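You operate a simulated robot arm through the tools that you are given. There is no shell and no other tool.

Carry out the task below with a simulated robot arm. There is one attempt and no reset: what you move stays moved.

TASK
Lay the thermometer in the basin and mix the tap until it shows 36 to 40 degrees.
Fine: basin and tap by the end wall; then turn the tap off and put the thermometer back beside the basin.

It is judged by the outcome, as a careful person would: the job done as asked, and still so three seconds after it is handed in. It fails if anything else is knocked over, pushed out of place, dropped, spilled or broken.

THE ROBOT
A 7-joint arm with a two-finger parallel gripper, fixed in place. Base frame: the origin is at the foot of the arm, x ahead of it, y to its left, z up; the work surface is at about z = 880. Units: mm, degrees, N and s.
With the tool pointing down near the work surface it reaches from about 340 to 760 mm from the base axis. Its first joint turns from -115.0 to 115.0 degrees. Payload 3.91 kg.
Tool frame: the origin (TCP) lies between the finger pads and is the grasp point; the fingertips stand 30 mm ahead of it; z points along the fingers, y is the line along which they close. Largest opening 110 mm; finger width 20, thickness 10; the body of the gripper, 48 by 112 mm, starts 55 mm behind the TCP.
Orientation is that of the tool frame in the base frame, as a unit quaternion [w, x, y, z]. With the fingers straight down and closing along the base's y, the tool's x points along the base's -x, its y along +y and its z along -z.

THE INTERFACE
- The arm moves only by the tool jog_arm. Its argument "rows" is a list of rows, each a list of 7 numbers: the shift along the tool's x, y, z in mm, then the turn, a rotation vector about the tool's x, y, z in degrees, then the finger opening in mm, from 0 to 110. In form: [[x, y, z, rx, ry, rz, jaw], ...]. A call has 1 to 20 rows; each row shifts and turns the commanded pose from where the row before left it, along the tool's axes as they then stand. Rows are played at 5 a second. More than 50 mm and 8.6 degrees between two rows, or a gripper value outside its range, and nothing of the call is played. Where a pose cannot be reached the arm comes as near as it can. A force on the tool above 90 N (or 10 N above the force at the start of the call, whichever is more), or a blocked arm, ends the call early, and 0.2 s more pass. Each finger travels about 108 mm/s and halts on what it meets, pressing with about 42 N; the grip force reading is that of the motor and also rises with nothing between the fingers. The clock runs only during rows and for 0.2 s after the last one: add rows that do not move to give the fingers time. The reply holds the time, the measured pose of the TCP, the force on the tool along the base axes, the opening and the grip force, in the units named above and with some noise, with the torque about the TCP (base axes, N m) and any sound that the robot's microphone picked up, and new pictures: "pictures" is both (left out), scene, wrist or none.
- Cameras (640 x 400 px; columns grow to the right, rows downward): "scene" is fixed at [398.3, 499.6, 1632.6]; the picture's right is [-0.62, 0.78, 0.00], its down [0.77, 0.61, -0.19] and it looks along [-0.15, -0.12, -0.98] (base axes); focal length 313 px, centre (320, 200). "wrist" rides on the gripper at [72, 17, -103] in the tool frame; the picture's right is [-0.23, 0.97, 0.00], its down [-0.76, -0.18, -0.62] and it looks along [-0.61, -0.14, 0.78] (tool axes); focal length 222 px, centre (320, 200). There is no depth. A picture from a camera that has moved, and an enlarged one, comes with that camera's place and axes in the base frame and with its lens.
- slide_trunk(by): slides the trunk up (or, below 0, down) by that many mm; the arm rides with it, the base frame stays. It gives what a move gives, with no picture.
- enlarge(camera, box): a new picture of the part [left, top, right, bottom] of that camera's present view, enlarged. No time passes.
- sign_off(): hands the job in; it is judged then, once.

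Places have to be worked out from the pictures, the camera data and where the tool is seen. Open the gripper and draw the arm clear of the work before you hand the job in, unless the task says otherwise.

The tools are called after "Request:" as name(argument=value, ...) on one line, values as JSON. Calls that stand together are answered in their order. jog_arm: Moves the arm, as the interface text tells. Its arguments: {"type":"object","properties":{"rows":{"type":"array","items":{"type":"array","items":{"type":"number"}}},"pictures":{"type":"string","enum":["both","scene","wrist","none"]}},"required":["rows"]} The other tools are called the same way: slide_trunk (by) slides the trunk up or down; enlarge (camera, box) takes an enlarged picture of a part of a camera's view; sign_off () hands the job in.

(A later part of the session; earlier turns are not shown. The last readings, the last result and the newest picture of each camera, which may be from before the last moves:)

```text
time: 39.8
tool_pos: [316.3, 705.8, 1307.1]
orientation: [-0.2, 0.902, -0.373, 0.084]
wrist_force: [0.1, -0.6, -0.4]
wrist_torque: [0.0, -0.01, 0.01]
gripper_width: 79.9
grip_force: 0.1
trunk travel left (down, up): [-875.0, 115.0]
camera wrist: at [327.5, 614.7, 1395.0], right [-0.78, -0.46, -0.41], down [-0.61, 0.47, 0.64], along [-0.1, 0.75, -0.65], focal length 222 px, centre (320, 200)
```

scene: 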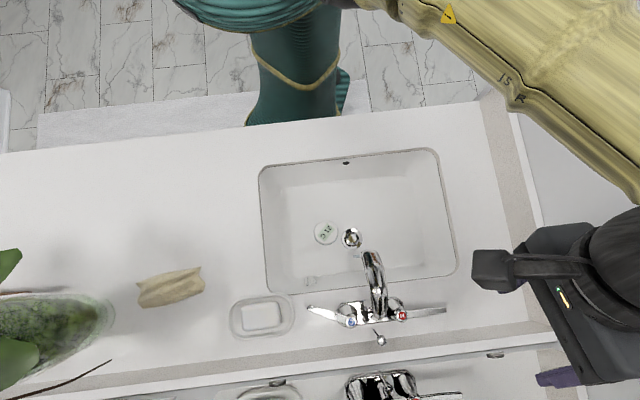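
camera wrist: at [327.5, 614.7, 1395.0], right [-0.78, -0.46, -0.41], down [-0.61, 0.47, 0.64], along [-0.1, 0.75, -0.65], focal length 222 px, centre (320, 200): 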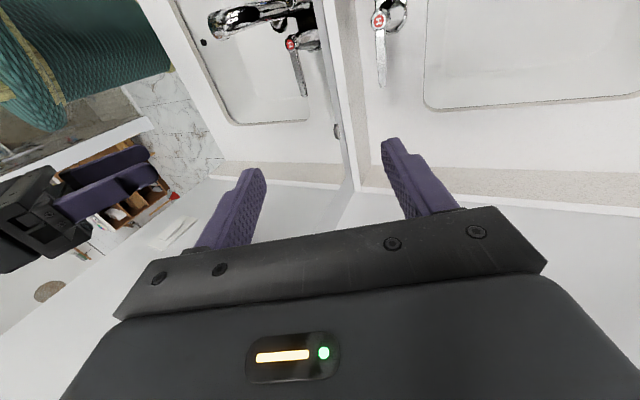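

The trunk is up. I descend to about z 1060 over the hot lever's outer part, aiming for n≈748, s≈280.

Request:
jog_arm(rows=[[-0.7, 13.6, 39.1, 0, 0, 0, 60], [-0.7, 13.6, 39.1, 0, 0, 0, 60], [-0.7, 13.6, 39.1, 0, 0, 0, 60], [-0.7, 13.6, 39.1, 0, 0, 0, 60], [-0.7, 13.6, 39.1, 0, 0, 0, 60], [-0.7, 13.6, 39.1, 0, 0, 0, 60], [0, 0, 0, 0, 0, 0, 60], [0, 0, 0, 0, 0, 0, 60]])

```text
time: 41.6
tool_pos: [331.6, 728.8, 1059.2]
orientation: [-0.199, 0.902, -0.374, 0.084]
wrist_force: [0.4, -0.2, 0.3]
wrist_torque: [-0.01, 0.01, 0.02]
gripper_width: 59.9
grip_force: 0.0
trunk travel left (down, up): [-875.0, 115.0]
camera wrist: at [342.4, 637.0, 1147.0], right [-0.78, -0.46, -0.41], down [-0.61, 0.47, 0.64], along [-0.1, 0.75, -0.65], focal length 222 px, centre (320, 200)
```

scene: 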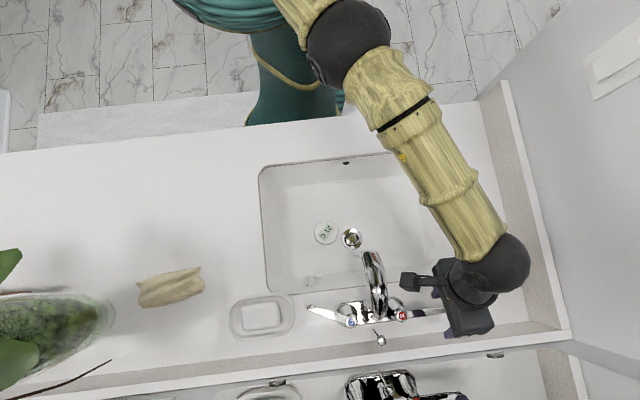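
wrist: 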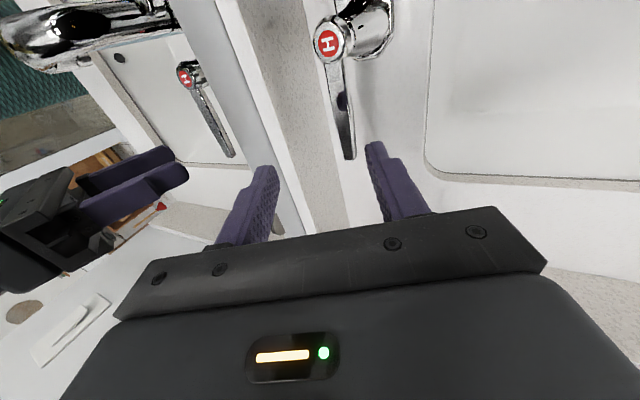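

The straddle position over the hot lever looks right. I descend in two steps to z≈987, keeping the camera housing clear of the spout.

Request:
jog_arm(rows=[[0, 7.6, 16.3, 0, 0, 0, 60], [0, 7.6, 16.3, 0, 0, 0, 60], [0, 0, 0, 0, 0, 0, 60]])

Request:
enlarge(camera="scene", box=[300, 200, 540, 350])

```text
time: 42.4
tool_pos: [331.8, 728.0, 1022.3]
orientation: [-0.201, 0.902, -0.374, 0.083]
wrist_force: [-0.8, 0.4, 0.3]
wrist_torque: [0.01, 0.01, 0.01]
gripper_width: 59.8
grip_force: 0.2
trunk travel left (down, up): [-875.0, 115.0]
camera wrist: at [342.7, 635.6, 1111.7], right [-0.78, -0.46, -0.41], down [-0.61, 0.47, 0.64], along [-0.1, 0.75, -0.65], focal length 222 px, centre (320, 200)
```

scene: 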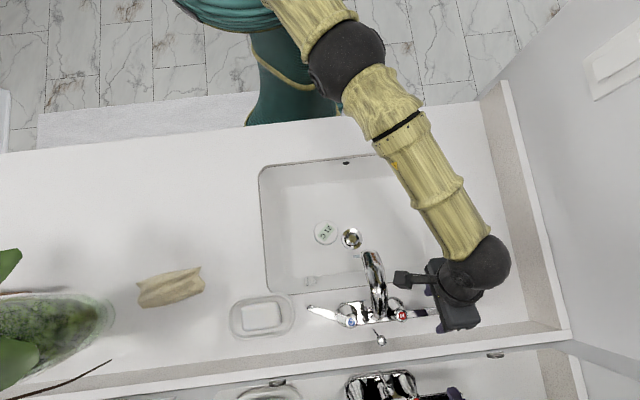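
wrist: 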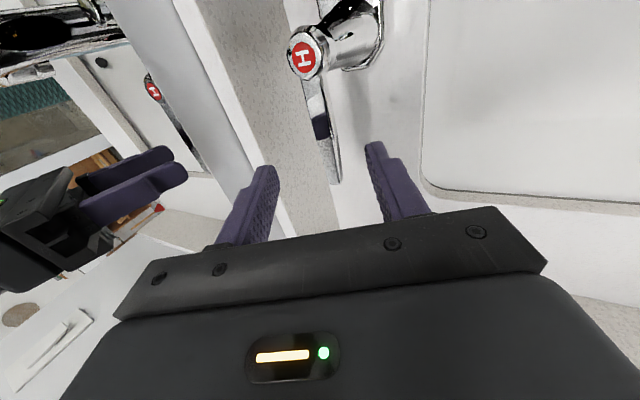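

```text
2.67 times, centred on (420, 275) of scene
camera zoom: at [398.3, 499.6, 1632.6], right [-0.62, 0.78, 0.0], down [0.77, 0.61, -0.19], along [-0.15, -0.12, -0.98], focal length 834 px, centre (53, 0)
```

zoom: 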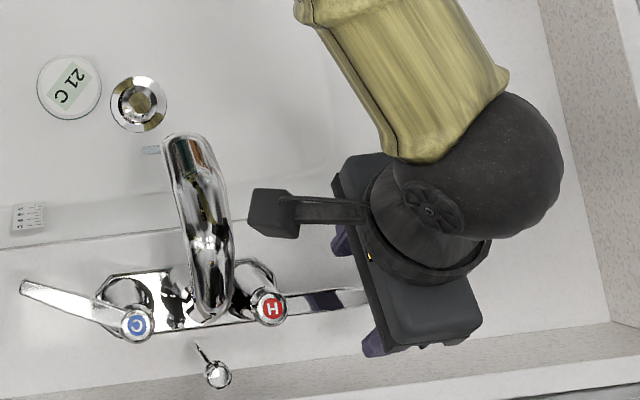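

All clear. I go down the last 35 mm so the hot lever sits between the fingers.

Request:
jog_arm(rows=[[0, 7.4, 15.9, 0, 0, 0, 60], [0, 7.4, 15.9, 0, 0, 0, 60], [0, 0, 0, 0, 0, 0, 60]])

```text
time: 43.2
tool_pos: [332.0, 723.7, 988.8]
orientation: [-0.2, 0.902, -0.373, 0.084]
wrist_force: [-1.3, 0.2, 0.4]
wrist_torque: [0.01, 0.0, 0.01]
gripper_width: 59.7
grip_force: 0.1
out of reach, approached as far as the arm can: row 2
trunk travel left (down, up): [-875.0, 115.0]
camera wrist: at [342.3, 631.4, 1077.1], right [-0.78, -0.46, -0.41], down [-0.61, 0.47, 0.64], along [-0.1, 0.75, -0.65], focal length 222 px, centre (320, 200)
```

scene: 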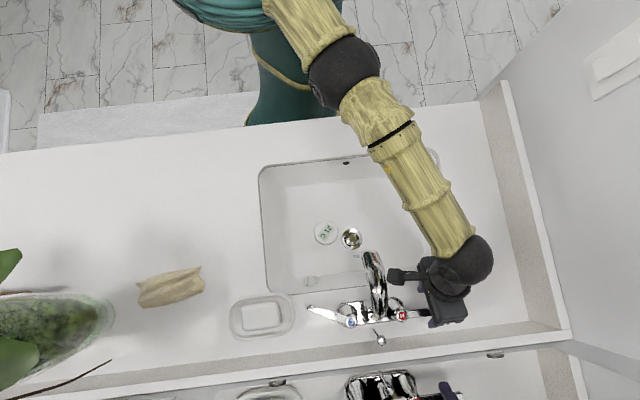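
wrist: 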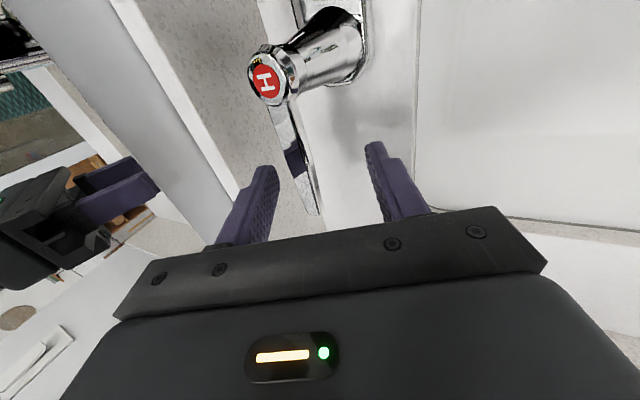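

The hot lever is straddled. I pull toward the basin about 27 mm (roughly 15 mm of that is free travel).

Request:
jog_arm(rows=[[0, 8.15, -3.8, 0, 0, 0, 60], [0, 8.15, -3.8, 0, 0, 0, 60], [0, 8.15, -3.8, 0, 0, 0, 60], [0, 0, 0, 0, 0, 0, 60]])

Request:
enlarge(camera="scene", box=[290, 200, 490, 340])

```text
time: 44.2
tool_pos: [312.9, 705.2, 988.2]
orientation: [-0.2, 0.902, -0.374, 0.084]
wrist_force: [0.0, 0.8, -0.5]
wrist_torque: [-0.02, 0.0, 0.0]
gripper_width: 60.1
grip_force: 0.1
trunk travel left (down, up): [-875.0, 115.0]
camera wrist: at [323.0, 612.2, 1076.5], right [-0.78, -0.46, -0.41], down [-0.61, 0.47, 0.64], along [-0.1, 0.75, -0.65], focal length 222 px, centre (320, 200)
```

scene: 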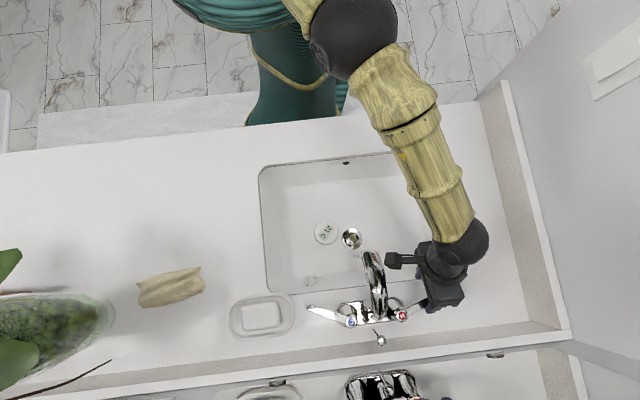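
wrist: 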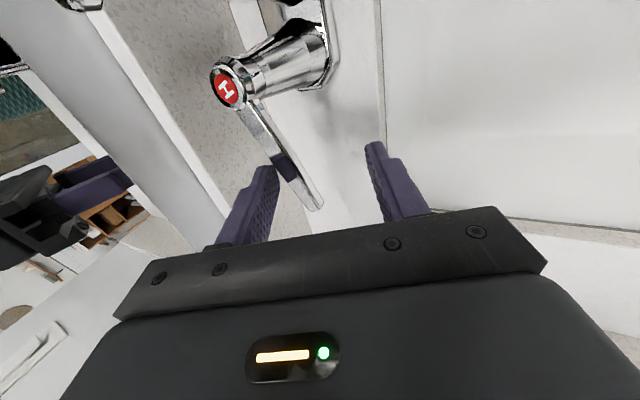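

```text
2.86 times, centred on (390, 270) of scene
camera zoom: at [398.3, 499.6, 1632.6], right [-0.62, 0.78, 0.0], down [0.77, 0.61, -0.19], along [-0.15, -0.12, -0.98], focal length 894 px, centre (120, 0)
```

zoom: 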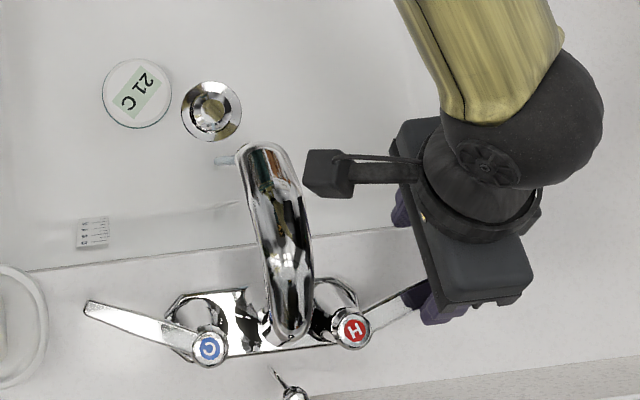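

Hot is open about 18° and cold about 25°. I wait a couple of seconds and read the thermometer to see how it responds.

Request:
jog_arm(rows=[[0, 0, 0, 0, 0, 0, 60], [0, 0, 0, 0, 0, 0, 60], [0, 0, 0, 0, 0, 0, 60], [0, 0, 0, 0, 0, 0, 60], [0, 0, 0, 0, 0, 0, 60], [0, 0, 0, 0, 0, 0, 60], [0, 0, 0, 0, 0, 0, 60], [0, 0, 0, 0, 0, 0, 60], [0, 0, 0, 0, 0, 0, 60], [0, 0, 0, 0, 0, 0, 60], [0, 0, 0, 0, 0, 0, 60], [0, 0, 0, 0, 0, 0, 60]], pictures="none")

Request:
enlarge(camera="scene", box=[290, 200, 430, 300])

```text
time: 46.8
tool_pos: [311.1, 704.2, 988.3]
orientation: [-0.2, 0.902, -0.373, 0.083]
wrist_force: [0.1, -0.3, -0.7]
wrist_torque: [-0.02, -0.05, 0.0]
gripper_width: 59.6
grip_force: 0.0
trunk travel left (down, up): [-875.0, 115.0]
```

```text
4.00 times, centred on (360, 250) of scene
camera zoom: at [398.3, 499.6, 1632.6], right [-0.62, 0.78, 0.0], down [0.77, 0.61, -0.19], along [-0.15, -0.12, -0.98], focal length 1251 px, centre (160, 0)
```

zoom: 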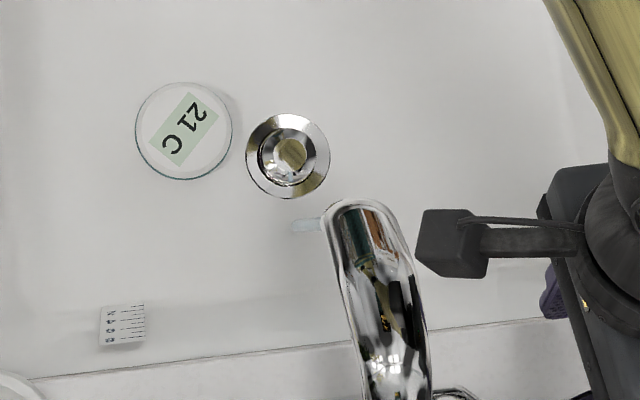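

Still 21 C after 12 s of running water. The stream lands at about [328, 566] and drains straight away, while the thermometer sits about 100 mm from it and stays dry. I'll re-grip the thermometer and lay it under the stream, so first I lift off the hot lever and go back above the basin.

Request:
jog_arm(rows=[[0, -12.7, -27.2, 0, 0, 0, 60], [0, -12.7, -27.2, 0, 0, 0, 60], [0, -12.7, -27.2, 0, 0, 0, 60], [0, -12.7, -27.2, 0, 0, 0, 60], [0, -12.7, -27.2, 0, 0, 0, 60], [0, 0, 0, -6.25, 0, 0, 60], [0, 0, 0, -6.25, 0, 0, 60], [0, 0, 0, -6.25, 0, 0, 60], [0, 0, 0, -6.25, 0, 0, 60], [29.8, 26.2, 0, 0, 0, 0, 60], [29.8, 26.2, 0, 0, 0, 0, 60], [29.8, 26.2, 0, 0, 0, 0, 60], [29.8, 26.2, 0, 0, 0, 0, 60], [29.8, 26.2, 0, 0, 0, 0, 84], [29.8, 26.2, 0, 0, 0, 0, 84], [0, 0, 0, 0, 0, 0, 84]])

Request:
jog_arm(rows=[[0, 0, 0, 0, 0, 7.5, 84], [0, 0, 0, 0, 0, 7.5, 84], [0, 0, 0, 0, 0, 7.5, 84], [0, 0, 0, 0, 0, 7.5, 84], [0, 0, 0, 0, 0, 7.5, 84], [0, 0, 0, 0, 0, 7.5, 84], [0, 0, 0, 0, 0, 7.5, 84], [0, 0, 0, 0, 0, 7.5, 84], [0, 0, 0, 0, 0, 7.5, 84], [0, 0, 0, 0, 0, 7.5, 84], [0, 0, 0, 0, 0, 7.5, 84], [0, 0, 0, 0, 0, 7.5, 84], [0, 0, 0, 0, 0, 0, 84]])

Request:
enlarge(camera="scene", box=[290, 220, 470, 340])

```text
time: 50.2
tool_pos: [398.8, 608.9, 1155.2]
orientation: [0.001, 0.924, -0.383, 0.001]
wrist_force: [0.2, 0.5, 0.5]
wrist_torque: [0.0, 0.02, 0.01]
gripper_width: 84.0
grip_force: 0.0
out of reach, approached as far as the arm can: row 7, 8, 9, 10, 11, 12, 13, 14, 15
trunk travel left (down, up): [-875.0, 115.0]
camera wrist: at [440.5, 547.4, 1261.1], right [-0.85, -0.53, 0.0], down [-0.41, 0.67, 0.62], along [-0.33, 0.53, -0.78], focal length 222 px, centre (320, 200)
```

scene: 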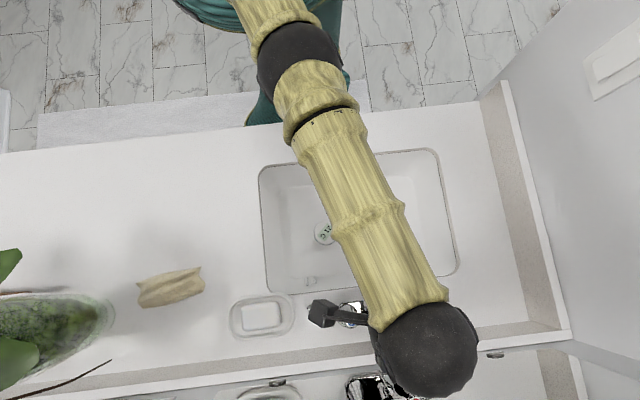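
wrist: 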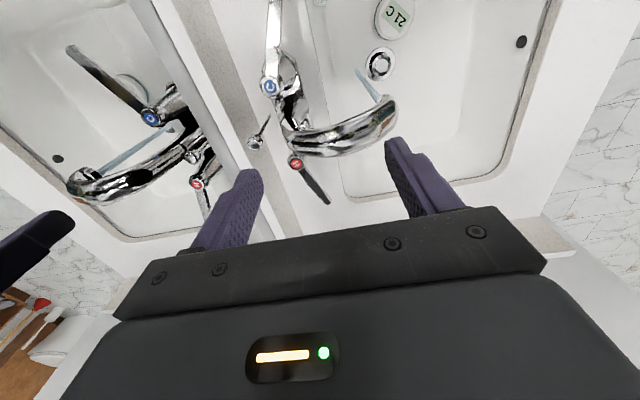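

```text
time: 53.0
tool_pos: [400.0, 610.1, 1154.1]
orientation: [0.001, -0.382, 0.924, -0.001]
wrist_force: [0.1, 0.6, 1.1]
wrist_torque: [0.02, -0.03, -0.01]
gripper_width: 83.9
grip_force: 0.1
trunk travel left (down, up): [-875.0, 115.0]
camera wrist: at [338.0, 571.5, 1260.5], right [-0.53, 0.85, 0.0], down [0.66, 0.41, 0.62], along [0.53, 0.33, -0.78], focal length 222 px, centre (320, 200)
```

scene: 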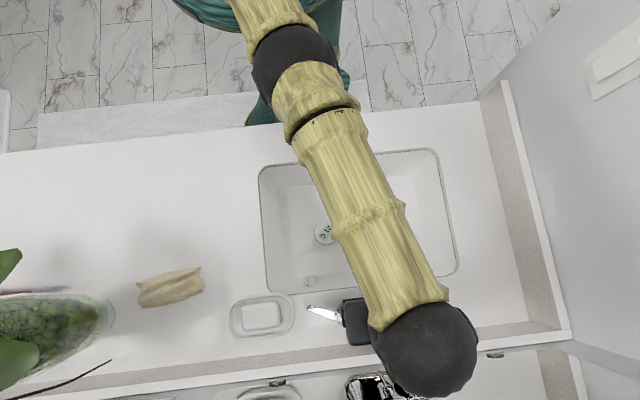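
wrist: 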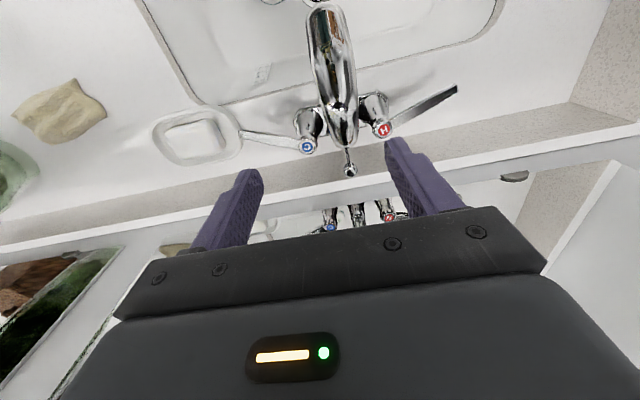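

```text
3.33 times, centred on (380, 280) of scene
camera zoom: at [398.3, 499.6, 1632.6], right [-0.62, 0.78, 0.0], down [0.77, 0.61, -0.19], along [-0.15, -0.12, -0.98], focal length 1042 px, centre (120, -67)
```

zoom: 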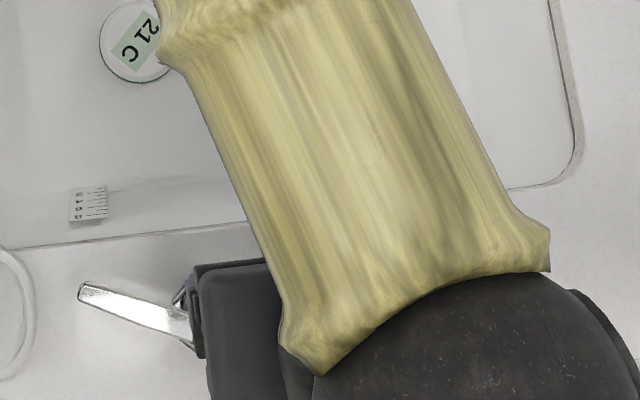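

Some moves were clipped by reach, so I'm now at [400, 610, 1154] above the tap, well clear of it, with the tool upright. I move back over the thermometer at [327, 464].

Request:
jog_arm(rows=[[38.5, -12.9, 0, 0, 0, 0, 84], [38.5, -12.9, 0, 0, 0, 0, 84], [38.5, -12.9, 0, 0, 0, 0, 84], [38.5, -12.9, 0, 0, 0, 0, 84], [0, 0, 30, 0, 0, 0, 84], [0, 0, 40, 0, 0, 0, 84], [0, 0, 40, 0, 0, 0, 84], [0, 0, 40, 0, 0, 0, 84], [0, 0, 0, 0, 0, 0, 84]])

```text
time: 55.0
tool_pos: [400.8, 611.7, 1006.6]
orientation: [0.001, -0.383, 0.924, 0.0]
wrist_force: [-0.4, -0.6, 2.4]
wrist_torque: [0.11, 0.05, -0.02]
gripper_width: 84.1
grip_force: 0.1
out of reach, approached as far as the arm can: row 1, 2, 3, 4, 6
trunk travel left (down, up): [-875.0, 115.0]
camera wrist: at [338.5, 573.0, 1111.5], right [-0.53, 0.85, 0.0], down [0.66, 0.41, 0.62], along [0.53, 0.33, -0.78], focal length 222 px, centre (320, 200)
```

scene: 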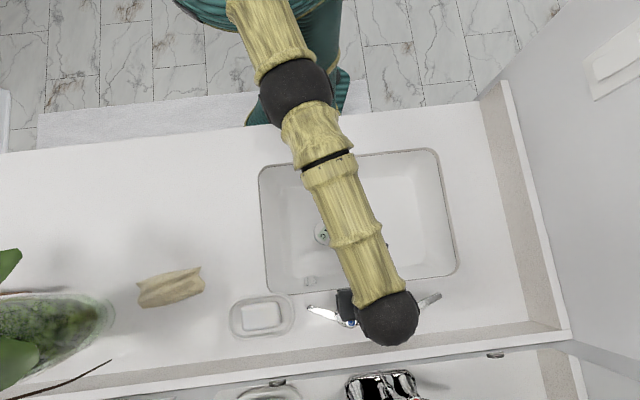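
wrist: 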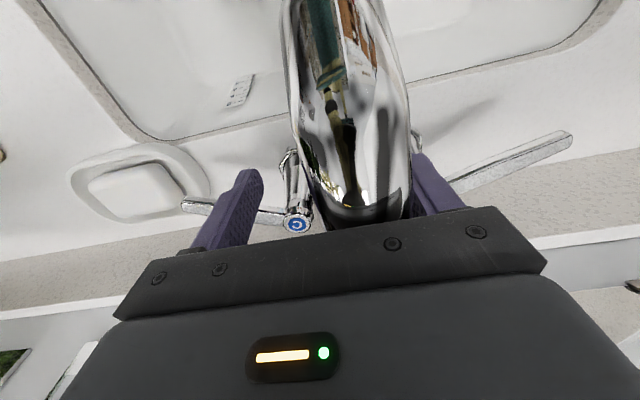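

The sideways rows were refused as out of reach but the descent played, so the fingers now straddle the spout with a 2.4 N reading. I go straight back up at once.

Request:
jog_arm(rows=[[0, 0, -10, 0, 0, 0, 84], [0, 0, -30, 0, 0, 0, 84], [0, 0, -40, 0, 0, 0, 84], [0, 0, -40, 0, 0, 0, 84], [0, 0, 0, 0, 0, 0, 84]])

Request:
enlarge(camera="wrist", box=[200, 0, 500, 200])

```text
time: 56.2
tool_pos: [401.9, 612.7, 1126.2]
orientation: [0.0, -0.383, 0.924, -0.001]
wrist_force: [-0.1, 0.0, 0.5]
wrist_torque: [0.03, -0.03, 0.0]
gripper_width: 84.0
grip_force: 0.0
trunk travel left (down, up): [-875.0, 115.0]
camera wrist: at [340.0, 574.8, 1230.9], right [-0.53, 0.85, 0.0], down [0.66, 0.41, 0.62], along [0.53, 0.33, -0.78], focal length 222 px, centre (320, 200)
```

scene: 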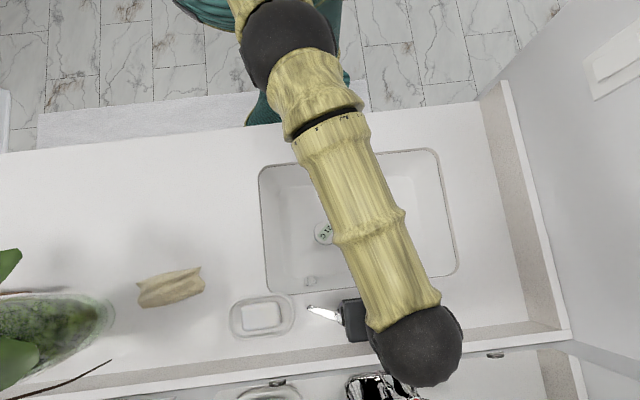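
wrist: 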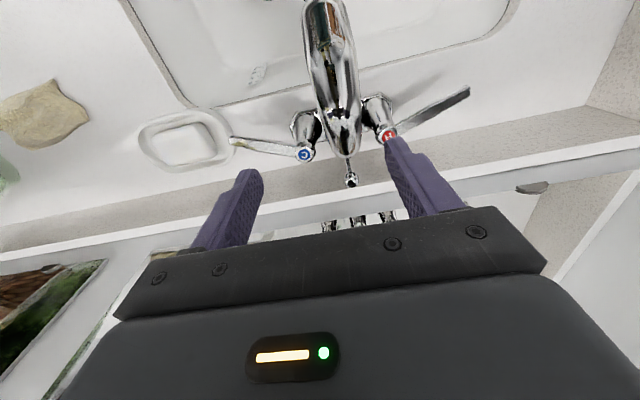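

```text
2.00 times, centred on (350, 100) of wrist
camera zoom: at [340.0, 574.8, 1230.9], right [-0.53, 0.85, 0.0], down [0.66, 0.41, 0.62], along [0.53, 0.33, -0.78], focal length 444 px, centre (260, 400)
```

zoom: 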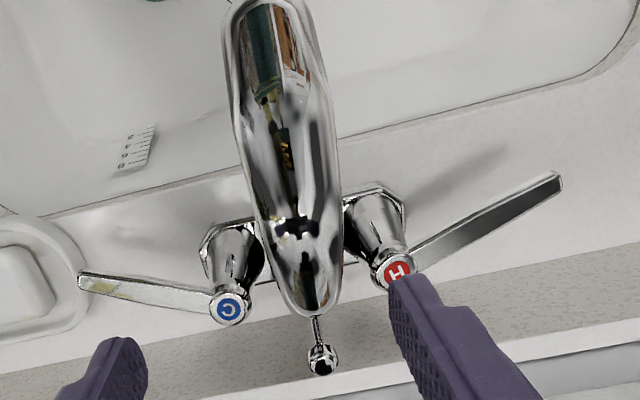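

The tap looks undisturbed. I raise the arm a little and test a small inward move to see what limits it before going on.

Request:
jog_arm(rows=[[0, 0, -30, 0, 0, 0, 84], [0, 0, -30, 0, 0, 0, 84], [20, 0, 0, 0, 0, 0, 84], [0, 0, 0, 0, 0, 0, 84]], pictures="none")

```text
time: 57.2
tool_pos: [385.3, 594.2, 1185.0]
orientation: [0.0, -0.383, 0.924, -0.001]
wrist_force: [0.2, 0.7, -0.2]
wrist_torque: [0.01, 0.03, -0.02]
gripper_width: 84.3
grip_force: 0.2
out of reach, approached as far as the arm can: row 2
trunk travel left (down, up): [-875.0, 115.0]
```

The inward move works now. I continue inward in modest steps, verifying as I go.

Request:
jog_arm(rows=[[30, -12, 0, 0, 0, 0, 84], [30, -12, 0, 0, 0, 0, 84], [30, -12, 0, 0, 0, 0, 84], [30, -12, 0, 0, 0, 0, 84], [0, 0, 0, 0, 0, 0, 84]], pictures="scene")

```text
time: 58.4
tool_pos: [332.2, 475.6, 1184.6]
orientation: [0.0, -0.382, 0.924, -0.001]
wrist_force: [-0.6, -0.5, 0.7]
wrist_torque: [-0.03, 0.0, -0.02]
gripper_width: 83.8
grip_force: 0.1
trunk travel left (down, up): [-875.0, 115.0]
```

scene: 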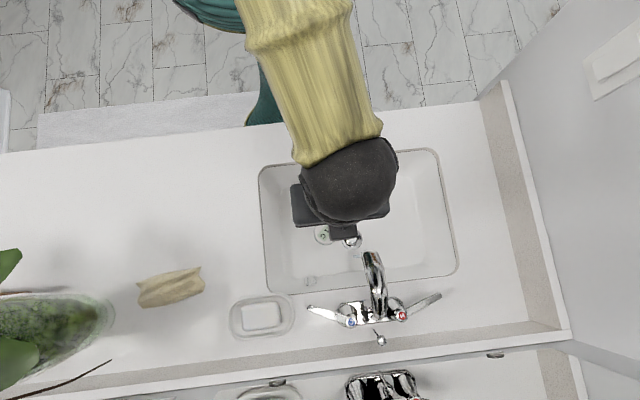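

I'm above the basin. I turn the tool so its camera faces base −y, line up over the thermometer and descend to z≈1000. I'll grip with a lean so the arm stays clear of the spout.

Request:
jog_arm(rows=[[11.5, -4.9, 20, 0, 0, 0, 90], [0, 0, 20, 0, 0, -7.5, 90], [0, 0, 20, 0, 0, -7.5, 90], [0, 0, 20, 0, 0, -7.5, 90], [0, 0, 20, 0, 0, -7.5, 90], [0, 0, 20, 0, 0, -7.5, 90], [0, 0, 20, 0, 0, -7.5, 90], [0, 0, 20, 0, 0, 0, 90], [0, 0, 20, 0, 0, 0, 90], [0, 0, 0, 0, 0, 0, 90]])

```text
time: 60.6
tool_pos: [328.9, 463.1, 1005.6]
orientation: [-0.001, 0.707, -0.707, 0.0]
wrist_force: [0.3, -0.1, -0.2]
wrist_torque: [-0.01, 0.01, -0.01]
gripper_width: 90.0
grip_force: 0.2
trunk travel left (down, up): [-875.0, 115.0]
camera wrist: at [313.3, 392.1, 1110.6], right [-0.97, 0.23, 0.0], down [0.18, 0.76, 0.62], along [0.14, 0.61, -0.78], focal length 222 px, centre (320, 200)
```

scene: 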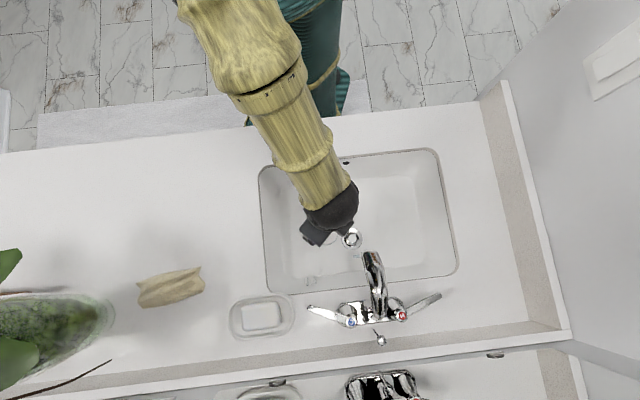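
wrist: 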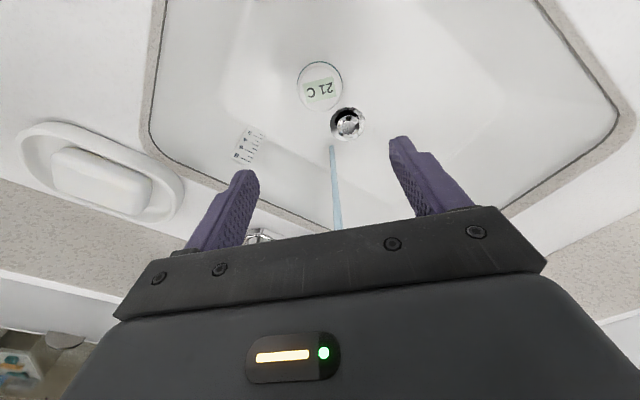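

The stream lands at about [331, 570]; the thermometer is at [329, 464]. I lean the tool 28° away from the spout and descend toward the thermometer.

Request:
jog_arm(rows=[[12.7, 0, 0, 0, -7, 0, 90], [0, 0, 0, 0, -7, 0, 90], [0, 0, 0, 0, -7, 0, 90], [0, 0, 0, 0, -7, 0, 90], [20.2, 0, 38, 0, 0, 0, 90], [20.2, 0, 38, 0, 0, 0, 90], [20.2, 0, 38, 0, 0, 0, 90], [20.2, 0, 38, 0, 0, 0, 90], [9.4, 0, 17.7, 0, 0, 0, 90], [0, 0, 0, 0, 0, 0, 90]])

```text
time: 62.8
tool_pos: [329.6, 450.7, 813.2]
orientation: [-0.171, 0.687, -0.685, -0.171]
wrist_force: [-0.8, 0.1, 0.3]
wrist_torque: [-0.01, 0.0, 0.01]
gripper_width: 90.0
grip_force: 0.0
trunk travel left (down, up): [-875.0, 115.0]
camera wrist: at [313.8, 338.9, 872.1], right [-0.97, 0.2, 0.11], down [0.18, 0.38, 0.91], along [0.14, 0.9, -0.41], focal length 222 px, centre (320, 200)
```

scene: 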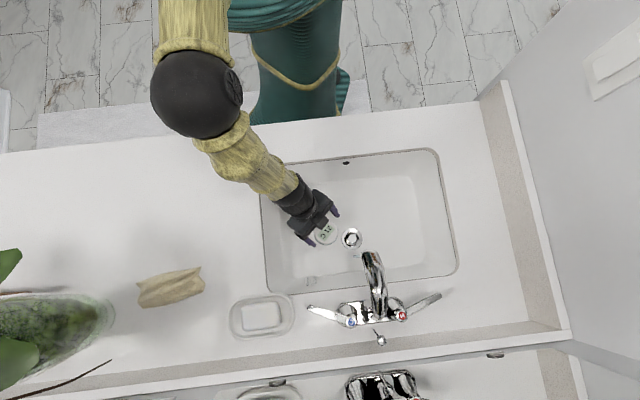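
wrist: 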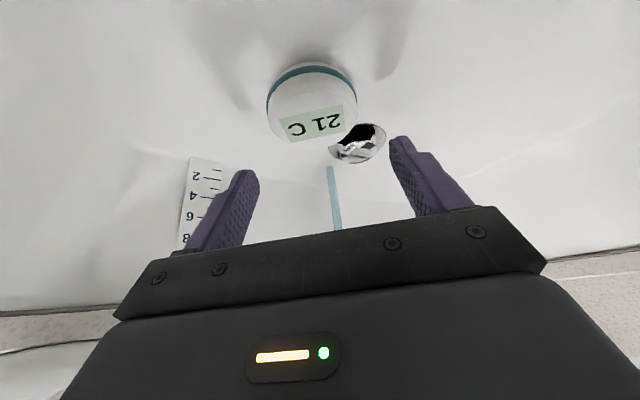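

The thermometer is centred between the fingers. I descend the rest to z≈760 with the open fingers on either side.

Request:
jog_arm(rows=[[9.4, 0, 17.7, 0, 0, 0, 90], [9.4, 0, 17.7, 0, 0, 0, 90], [4.7, 0, 8.8, 0, 0, 0, 90], [0, 0, 0, 0, 0, 0, 90]])

```text
time: 63.8
tool_pos: [329.4, 450.5, 762.5]
orientation: [-0.171, 0.687, -0.685, -0.171]
wrist_force: [0.1, -0.3, -0.3]
wrist_torque: [0.0, 0.03, 0.02]
gripper_width: 89.9
grip_force: 0.1
trunk travel left (down, up): [-875.0, 115.0]
camera wrist: at [314.6, 339.3, 821.9], right [-0.97, 0.2, 0.11], down [0.18, 0.38, 0.91], along [0.14, 0.9, -0.41], focal length 222 px, centre (320, 200)
```

scene: 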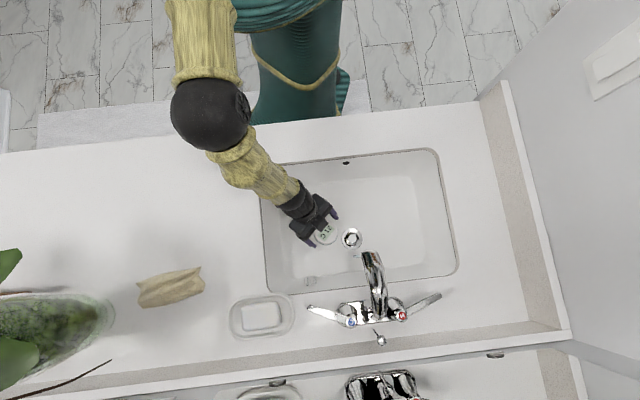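
wrist: 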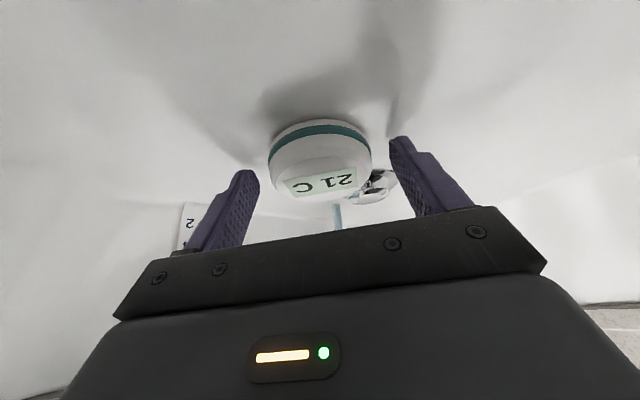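

The fingers flank the thermometer at its mid-line. I close on it.

Request:
jog_arm(rows=[[0, 0, 0, 0, 0, 0, 75], [0, 0, 0, 0, 0, 0, 60], [0, 0, 0, 0, 0, 0, 50], [0, 0, 0, 0, 0, 0, 50], [0, 0, 0, 0, 0, 0, 50]], pictures="wrist")

```text
time: 65.0
tool_pos: [330.0, 450.2, 763.0]
orientation: [-0.171, 0.686, -0.686, -0.171]
wrist_force: [0.2, 0.1, -1.8]
wrist_torque: [0.0, -0.01, 0.0]
gripper_width: 66.3
grip_force: 42.4
trunk travel left (down, up): [-875.0, 115.0]
camera wrist: at [314.5, 339.3, 821.9], right [-0.97, 0.2, 0.11], down [0.18, 0.38, 0.91], along [0.14, 0.9, -0.41], focal length 222 px, centre (320, 200)
```

wrist: 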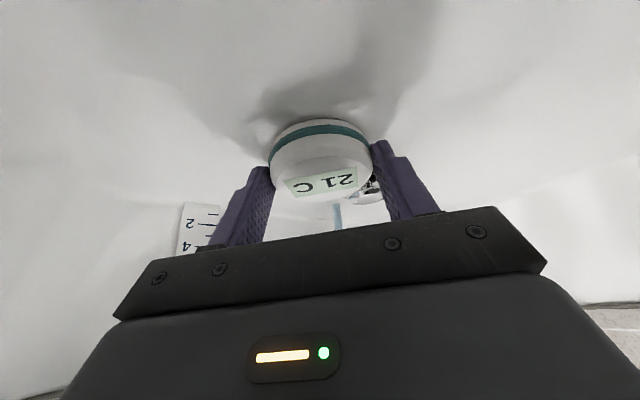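

Gripped at 66 mm. I lift 30 mm to clear the drain plug, then move it under the stream, aiming for a centre of about [339, 566].

Request:
jog_arm(rows=[[-7, 0, -13.2, 0, 0, 0, 50], [-7, 0, -13.2, 0, 0, 0, 50], [-22.7, -2.4, 12.1, 0, 0, 0, 50], [-22.7, -2.4, 12.1, 0, 0, 0, 50], [-22.7, -2.4, 12.1, 0, 0, 0, 50], [-22.7, -2.4, 12.1, 0, 0, 0, 50], [0, 0, 0, 0, 0, 0, 50], [0, 0, 0, 0, 0, 0, 50]])

Request:
enlarge(camera="scene", box=[280, 190, 440, 290])

```text
time: 66.8
tool_pos: [339.1, 553.5, 791.6]
orientation: [-0.172, 0.686, -0.686, -0.171]
wrist_force: [-0.1, 0.7, -0.7]
wrist_torque: [-0.01, 0.0, 0.01]
gripper_width: 66.5
grip_force: 42.0
trunk travel left (down, up): [-875.0, 115.0]
camera wrist: at [323.5, 442.2, 851.1], right [-0.97, 0.2, 0.11], down [0.18, 0.38, 0.91], along [0.14, 0.9, -0.41], focal length 222 px, centre (320, 200)
```

scene: 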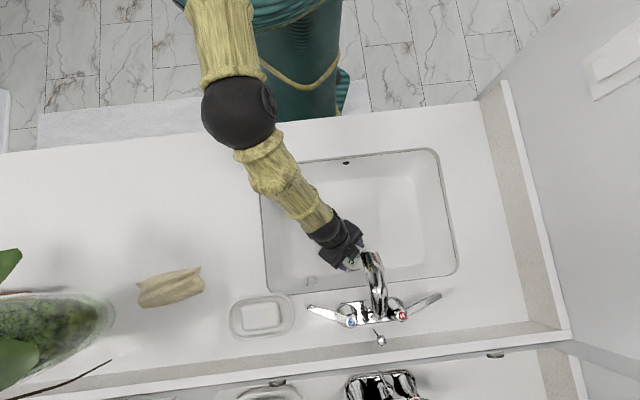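
wrist: 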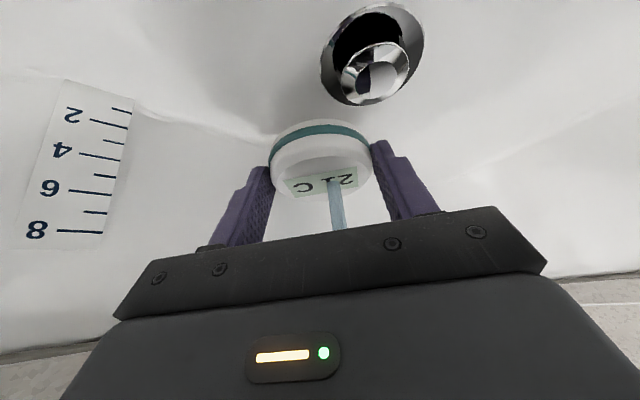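

```text
4.00 times, centred on (360, 240) of scene
camera zoom: at [398.3, 499.6, 1632.6], right [-0.62, 0.78, 0.0], down [0.77, 0.61, -0.19], along [-0.15, -0.12, -0.98], focal length 1251 px, centre (160, 40)
```

zoom: 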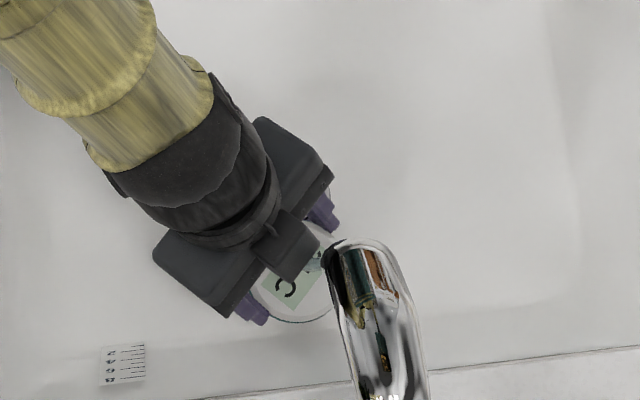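

The stream now falls right on the thermometer's top. I lower it, slowing near the floor (expected contact at TCP z≈763).

Request:
jog_arm(rows=[[5.6, 0, 10.6, 0, 0, 0, 50], [4.7, 0, 8.8, 0, 0, 0, 50], [0, 0, 0, 0, 0, 0, 50]], pictures="none")

Request:
jog_arm(rows=[[1.4, 0, 2.6, 0, 0, 0, 50], [0, 0, 0, 0, 0, 0, 50]], pictures="none")

Request:
jog_arm(rows=[[0.94, 0, 1.77, 0, 0, 0, 50], [0, 0, 0, 0, 0, 0, 50]], pictures="wrist")

```text
time: 67.6
tool_pos: [340.2, 553.7, 769.5]
orientation: [0.172, -0.686, 0.687, 0.17]
wrist_force: [-0.9, -0.6, -1.4]
wrist_torque: [-0.01, 0.0, 0.0]
gripper_width: 66.3
grip_force: 41.9
trunk travel left (down, up): [-875.0, 115.0]
```

```text
time: 68.2
tool_pos: [340.4, 554.1, 767.8]
orientation: [-0.171, 0.687, -0.685, -0.171]
wrist_force: [0.1, -0.5, -0.8]
wrist_torque: [-0.04, -0.04, 0.0]
gripper_width: 66.6
grip_force: 41.9
trunk travel left (down, up): [-875.0, 115.0]
```

```text
time: 68.8
tool_pos: [339.4, 552.8, 765.5]
orientation: [-0.172, 0.687, -0.686, -0.171]
wrist_force: [0.4, -0.4, -1.6]
wrist_torque: [-0.03, -0.01, 0.02]
gripper_width: 66.6
grip_force: 42.0
trunk travel left (down, up): [-875.0, 115.0]
camera wrist: at [323.6, 442.2, 824.3], right [-0.97, 0.2, 0.11], down [0.18, 0.38, 0.91], along [0.14, 0.9, -0.41], focal length 222 px, centre (320, 200)
```

wrist: 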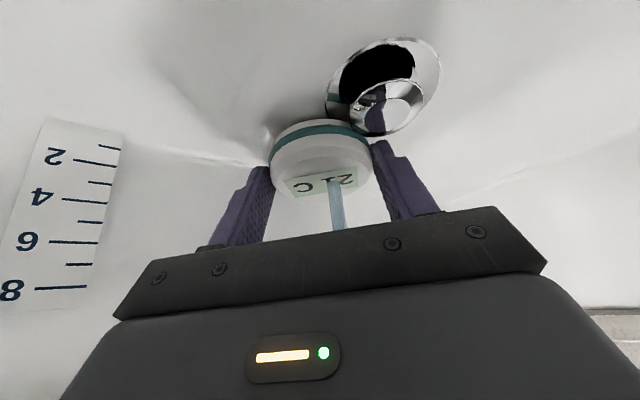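

The puck is close to the drain flange, so I nudge it 4 mm away from the drain and keep lowering.

Request:
jog_arm(rows=[[-2.6, -4, 1.4, 0, 0, 0, 50], [0.94, 0, 1.77, 0, 0, 0, 50], [0, 0, 0, 0, 0, 0, 50]], pictures="none")

Request:
jog_arm(rows=[[0.94, 0, 1.77, 0, 0, 0, 50], [0, 0, 0, 0, 0, 0, 50]], pictures="none")

```text
time: 69.6
tool_pos: [343.7, 557.0, 763.5]
orientation: [-0.172, 0.687, -0.685, -0.172]
wrist_force: [0.1, 0.6, -1.3]
wrist_torque: [-0.04, 0.0, -0.05]
gripper_width: 66.5
grip_force: 41.7
trunk travel left (down, up): [-875.0, 115.0]
```

```text
time: 70.2
tool_pos: [345.3, 557.8, 763.2]
orientation: [-0.173, 0.686, -0.686, -0.171]
wrist_force: [0.2, -0.9, 8.8]
wrist_torque: [-0.13, 0.09, 0.04]
gripper_width: 66.4
grip_force: 42.3
trunk travel left (down, up): [-875.0, 115.0]
```

Contact at 8.8 N, so it's on the floor. I open and back out along the leaned tool axis, away from the spout.

Request:
jog_arm(rows=[[0, 0, -0.8, 0, 0, 0, 66], [0, 0, 0, 0, 0, 0, 72], [0, 0, 0, 0, 0, 0, 78], [0, 0, 0, 0, 0, 0, 78], [0, 0, -15, 0, 0, 0, 78], [0, 0, -25, 0, 0, 0, 78], [0, 0, -30, 0, 0, 0, 78], [0, 0, -40, 0, 0, 0, 78], [0, 0, -40, 0, 0, 0, 78], [0, 0, 0, 0, 0, 0, 78]])

Request:
enlarge(camera="scene", box=[280, 190, 440, 290])

```text
time: 72.4
tool_pos: [343.3, 485.4, 894.1]
orientation: [-0.171, 0.687, -0.686, -0.17]
wrist_force: [0.1, 0.3, 0.0]
wrist_torque: [0.0, 0.0, 0.0]
gripper_width: 77.9
grip_force: 0.1
trunk travel left (down, up): [-875.0, 115.0]
camera wrist: at [327.6, 374.5, 953.5], right [-0.97, 0.2, 0.11], down [0.18, 0.38, 0.91], along [0.14, 0.9, -0.41], focal length 222 px, centre (320, 200)
```

scene: 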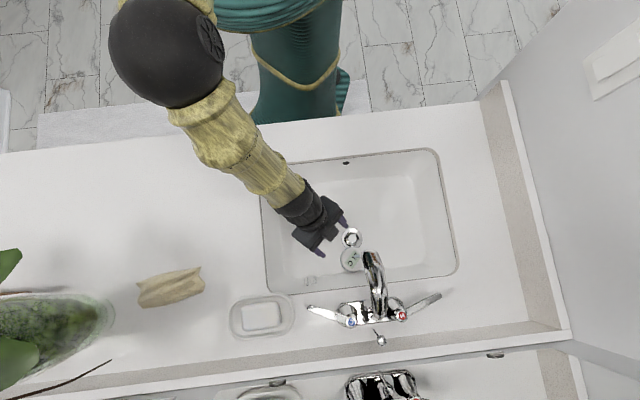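
wrist: 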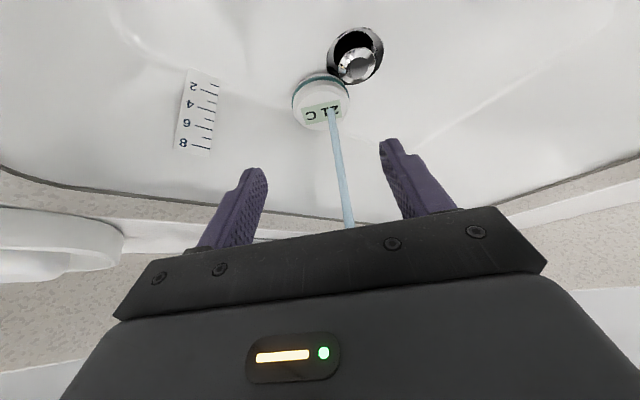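

```text
4.00 times, centred on (360, 240) of scene
camera zoom: at [398.3, 499.6, 1632.6], right [-0.62, 0.78, 0.0], down [0.77, 0.61, -0.19], along [-0.15, -0.12, -0.98], focal length 1251 px, centre (160, 40)
```

zoom: 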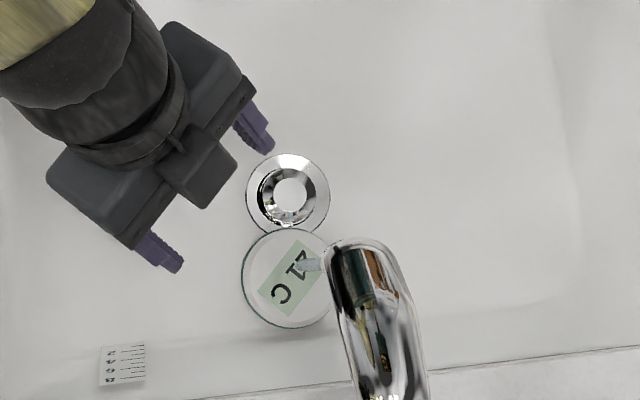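

The thermometer lies under the stream. I wait two seconds and read it.

Request:
jog_arm(rows=[[0, 0, 0, 0, 0, 0, 78], [0, 0, 0, 0, 0, 0, 78], [0, 0, 0, 0, 0, 0, 78], [0, 0, 0, 0, 0, 0, 78], [0, 0, 0, 0, 0, 0, 78], [0, 0, 0, 0, 0, 0, 78], [0, 0, 0, 0, 0, 0, 78], [0, 0, 0, 0, 0, 0, 78]], pictures="none")

Request:
enlarge(camera="scene", box=[330, 235, 386, 270])

Request:
enlarge(camera="wrist", box=[270, 50, 380, 150])

```text
time: 74.2
tool_pos: [344.7, 485.5, 894.3]
orientation: [-0.171, 0.687, -0.686, -0.17]
wrist_force: [0.8, -0.7, -0.8]
wrist_torque: [0.01, 0.03, -0.01]
gripper_width: 78.2
grip_force: 0.0
trunk travel left (down, up): [-875.0, 115.0]
```

```text
11.43 times, centred on (358, 252) of scene
camera zoom: at [398.3, 499.6, 1632.6], right [-0.62, 0.78, 0.0], down [0.77, 0.61, -0.19], along [-0.15, -0.12, -0.98], focal length 3574 px, centre (-114, -400)
```

zoom: 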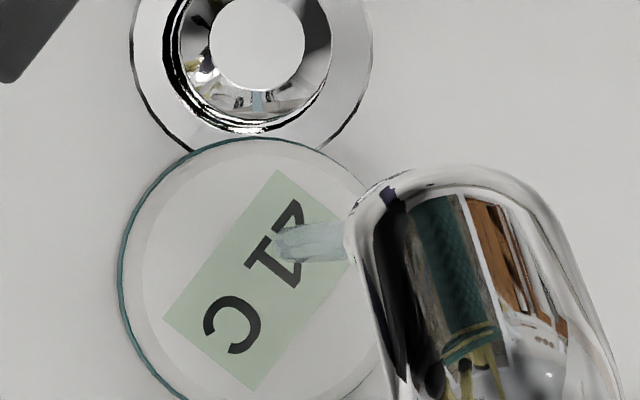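

```text
4.00 times, centred on (325, 100) of wrist
camera zoom: at [327.6, 374.4, 953.5], right [-0.97, 0.2, 0.11], down [0.18, 0.38, 0.91], along [0.14, 0.9, -0.41], focal length 888 px, centre (300, 600)
```

zoom: 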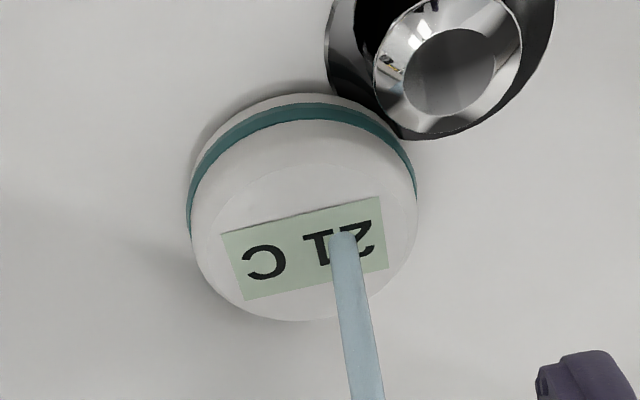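

It still reads 21 with the stream hitting it. I wait a bit longer to tell a slow sensor from a mix that happens to be 21.

Request:
jog_arm(rows=[[0, 0, 0, 0, 0, 0, 78], [0, 0, 0, 0, 0, 0, 78], [0, 0, 0, 0, 0, 0, 78], [0, 0, 0, 0, 0, 0, 78], [0, 0, 0, 0, 0, 0, 78], [0, 0, 0, 0, 0, 0, 78], [0, 0, 0, 0, 0, 0, 78], [0, 0, 0, 0, 0, 0, 78], [0, 0, 0, 0, 0, 0, 78], [0, 0, 0, 0, 0, 0, 78], [0, 0, 0, 0, 0, 0, 78], [0, 0, 0, 0, 0, 0, 78], [0, 0, 0, 0, 0, 0, 78], [0, 0, 0, 0, 0, 0, 78], [0, 0, 0, 0, 0, 0, 78], [0, 0, 0, 0, 0, 0, 78], [0, 0, 0, 0, 0, 0, 78], [0, 0, 0, 0, 0, 0, 78], [0, 0, 0, 0, 0, 0, 78], [0, 0, 0, 0, 0, 0, 78]], pictures="scene")

Request:
enlarge(camera="wrist", box=[270, 50, 380, 150])

Request:
enlarge(camera="scene", box=[290, 220, 470, 340])

```text
time: 78.4
tool_pos: [343.7, 486.5, 895.3]
orientation: [-0.171, 0.687, -0.685, -0.171]
wrist_force: [0.8, -0.3, 0.0]
wrist_torque: [0.0, -0.02, 0.0]
gripper_width: 78.1
grip_force: 0.1
trunk travel left (down, up): [-875.0, 115.0]
```

scene: 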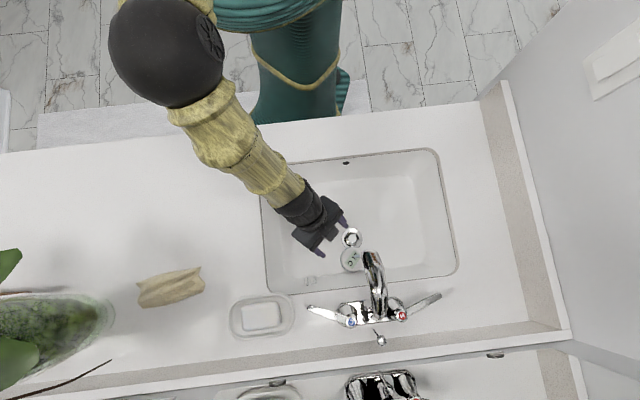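

```text
4.00 times, centred on (325, 100) of wrist
camera zoom: at [327.6, 374.4, 953.5], right [-0.97, 0.2, 0.11], down [0.18, 0.38, 0.91], along [0.14, 0.9, -0.41], focal length 888 px, centre (300, 600)
```

zoom: 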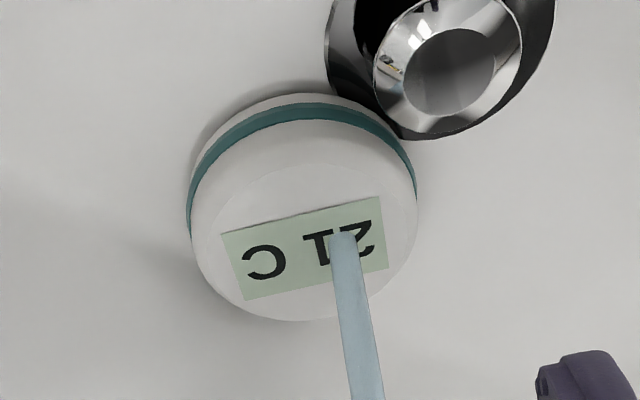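

```text
3.33 times, centred on (380, 280) of scene
camera zoom: at [398.3, 499.6, 1632.6], right [-0.62, 0.78, 0.0], down [0.77, 0.61, -0.19], along [-0.15, -0.12, -0.98], focal length 1042 px, centre (120, -67)
```

zoom: 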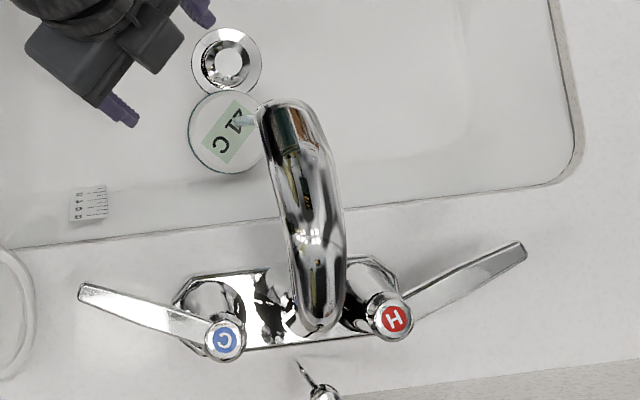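

Still 21 C. The hot lever needs to be opened further anyway, so I'll open hot much more and see whether the reading or the stream responds. First I rise and turn back to the lever-straddling pose.

Request:
jog_arm(rows=[[-18.8, 0, -35.3, 0, 0, 0, 70], [-18.8, 0, -35.3, 0, 0, 0, 70], [-18.8, 0, -35.3, 0, 0, 0, 70], [-18.8, 0, -35.3, 0, 0, 0, 70], [-18.8, 0, -35.3, 0, 0, 0, 70], [0, 0, 0, 0, 7, 0, 70], [0, 0, 0, 0, 7, 0, 70], [0, 0, 0, 0, 7, 0, 70], [0, 0, 0, 0, 7, 0, 70], [0, 0, 0, 0, 0, -7.5, 60], [0, 0, 0, 0, 0, -7.5, 60], [0, 0, 0, 0, 0, -7.5, 60], [0, 0, 0, 0, 0, -7.5, 60], [0, 0, 0, 0, 0, -7.5, 60], [0, 0, 0, 0, 0, -7.5, 60], [0, 0, 0, 6.25, 0, 0, 60], [0, 0, 0, 6.25, 0, 0, 60], [0, 0, 0, 6.25, 0, 0, 60], [0, 0, 0, 6.25, 0, 0, 60], [0, 0, 0, 0, 0, 0, 60]])

Request:
enlarge(camera="scene", box=[330, 235, 386, 270])

```text
time: 82.6
tool_pos: [343.8, 485.1, 1095.5]
orientation: [-0.201, 0.902, -0.373, 0.085]
wrist_force: [0.8, -0.2, 0.1]
wrist_torque: [0.02, 0.07, -0.01]
gripper_width: 59.9
grip_force: 0.1
trunk travel left (down, up): [-875.0, 115.0]
camera wrist: at [354.6, 393.3, 1182.9], right [-0.78, -0.46, -0.41], down [-0.61, 0.47, 0.64], along [-0.1, 0.75, -0.65], focal length 222 px, centre (320, 200)
```

scene: 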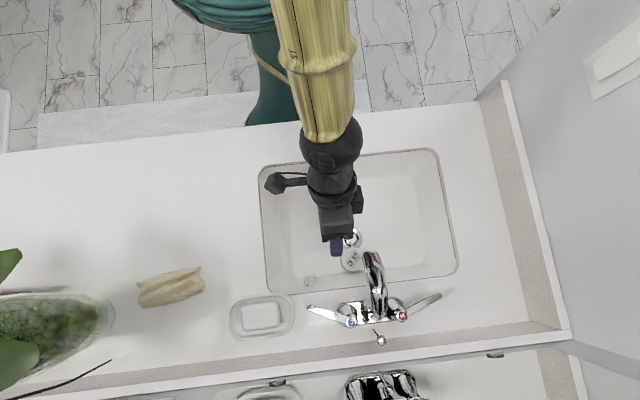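
wrist: 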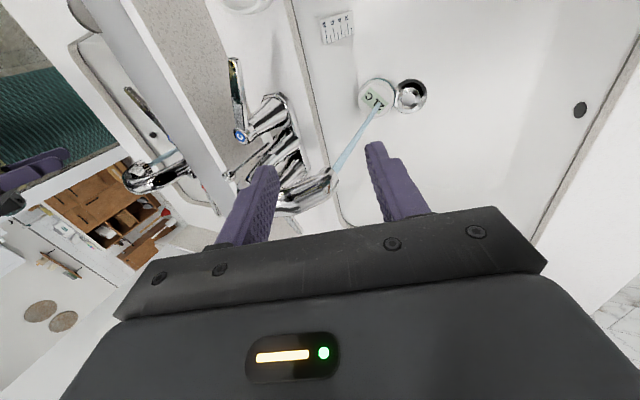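

```text
11.43 times, centred on (358, 252) of scene
camera zoom: at [398.3, 499.6, 1632.6], right [-0.62, 0.78, 0.0], down [0.77, 0.61, -0.19], along [-0.15, -0.12, -0.98], focal length 3574 px, centre (-114, -400)
```

zoom: 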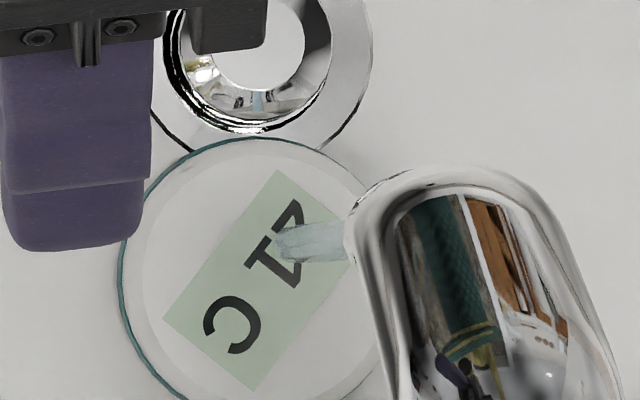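

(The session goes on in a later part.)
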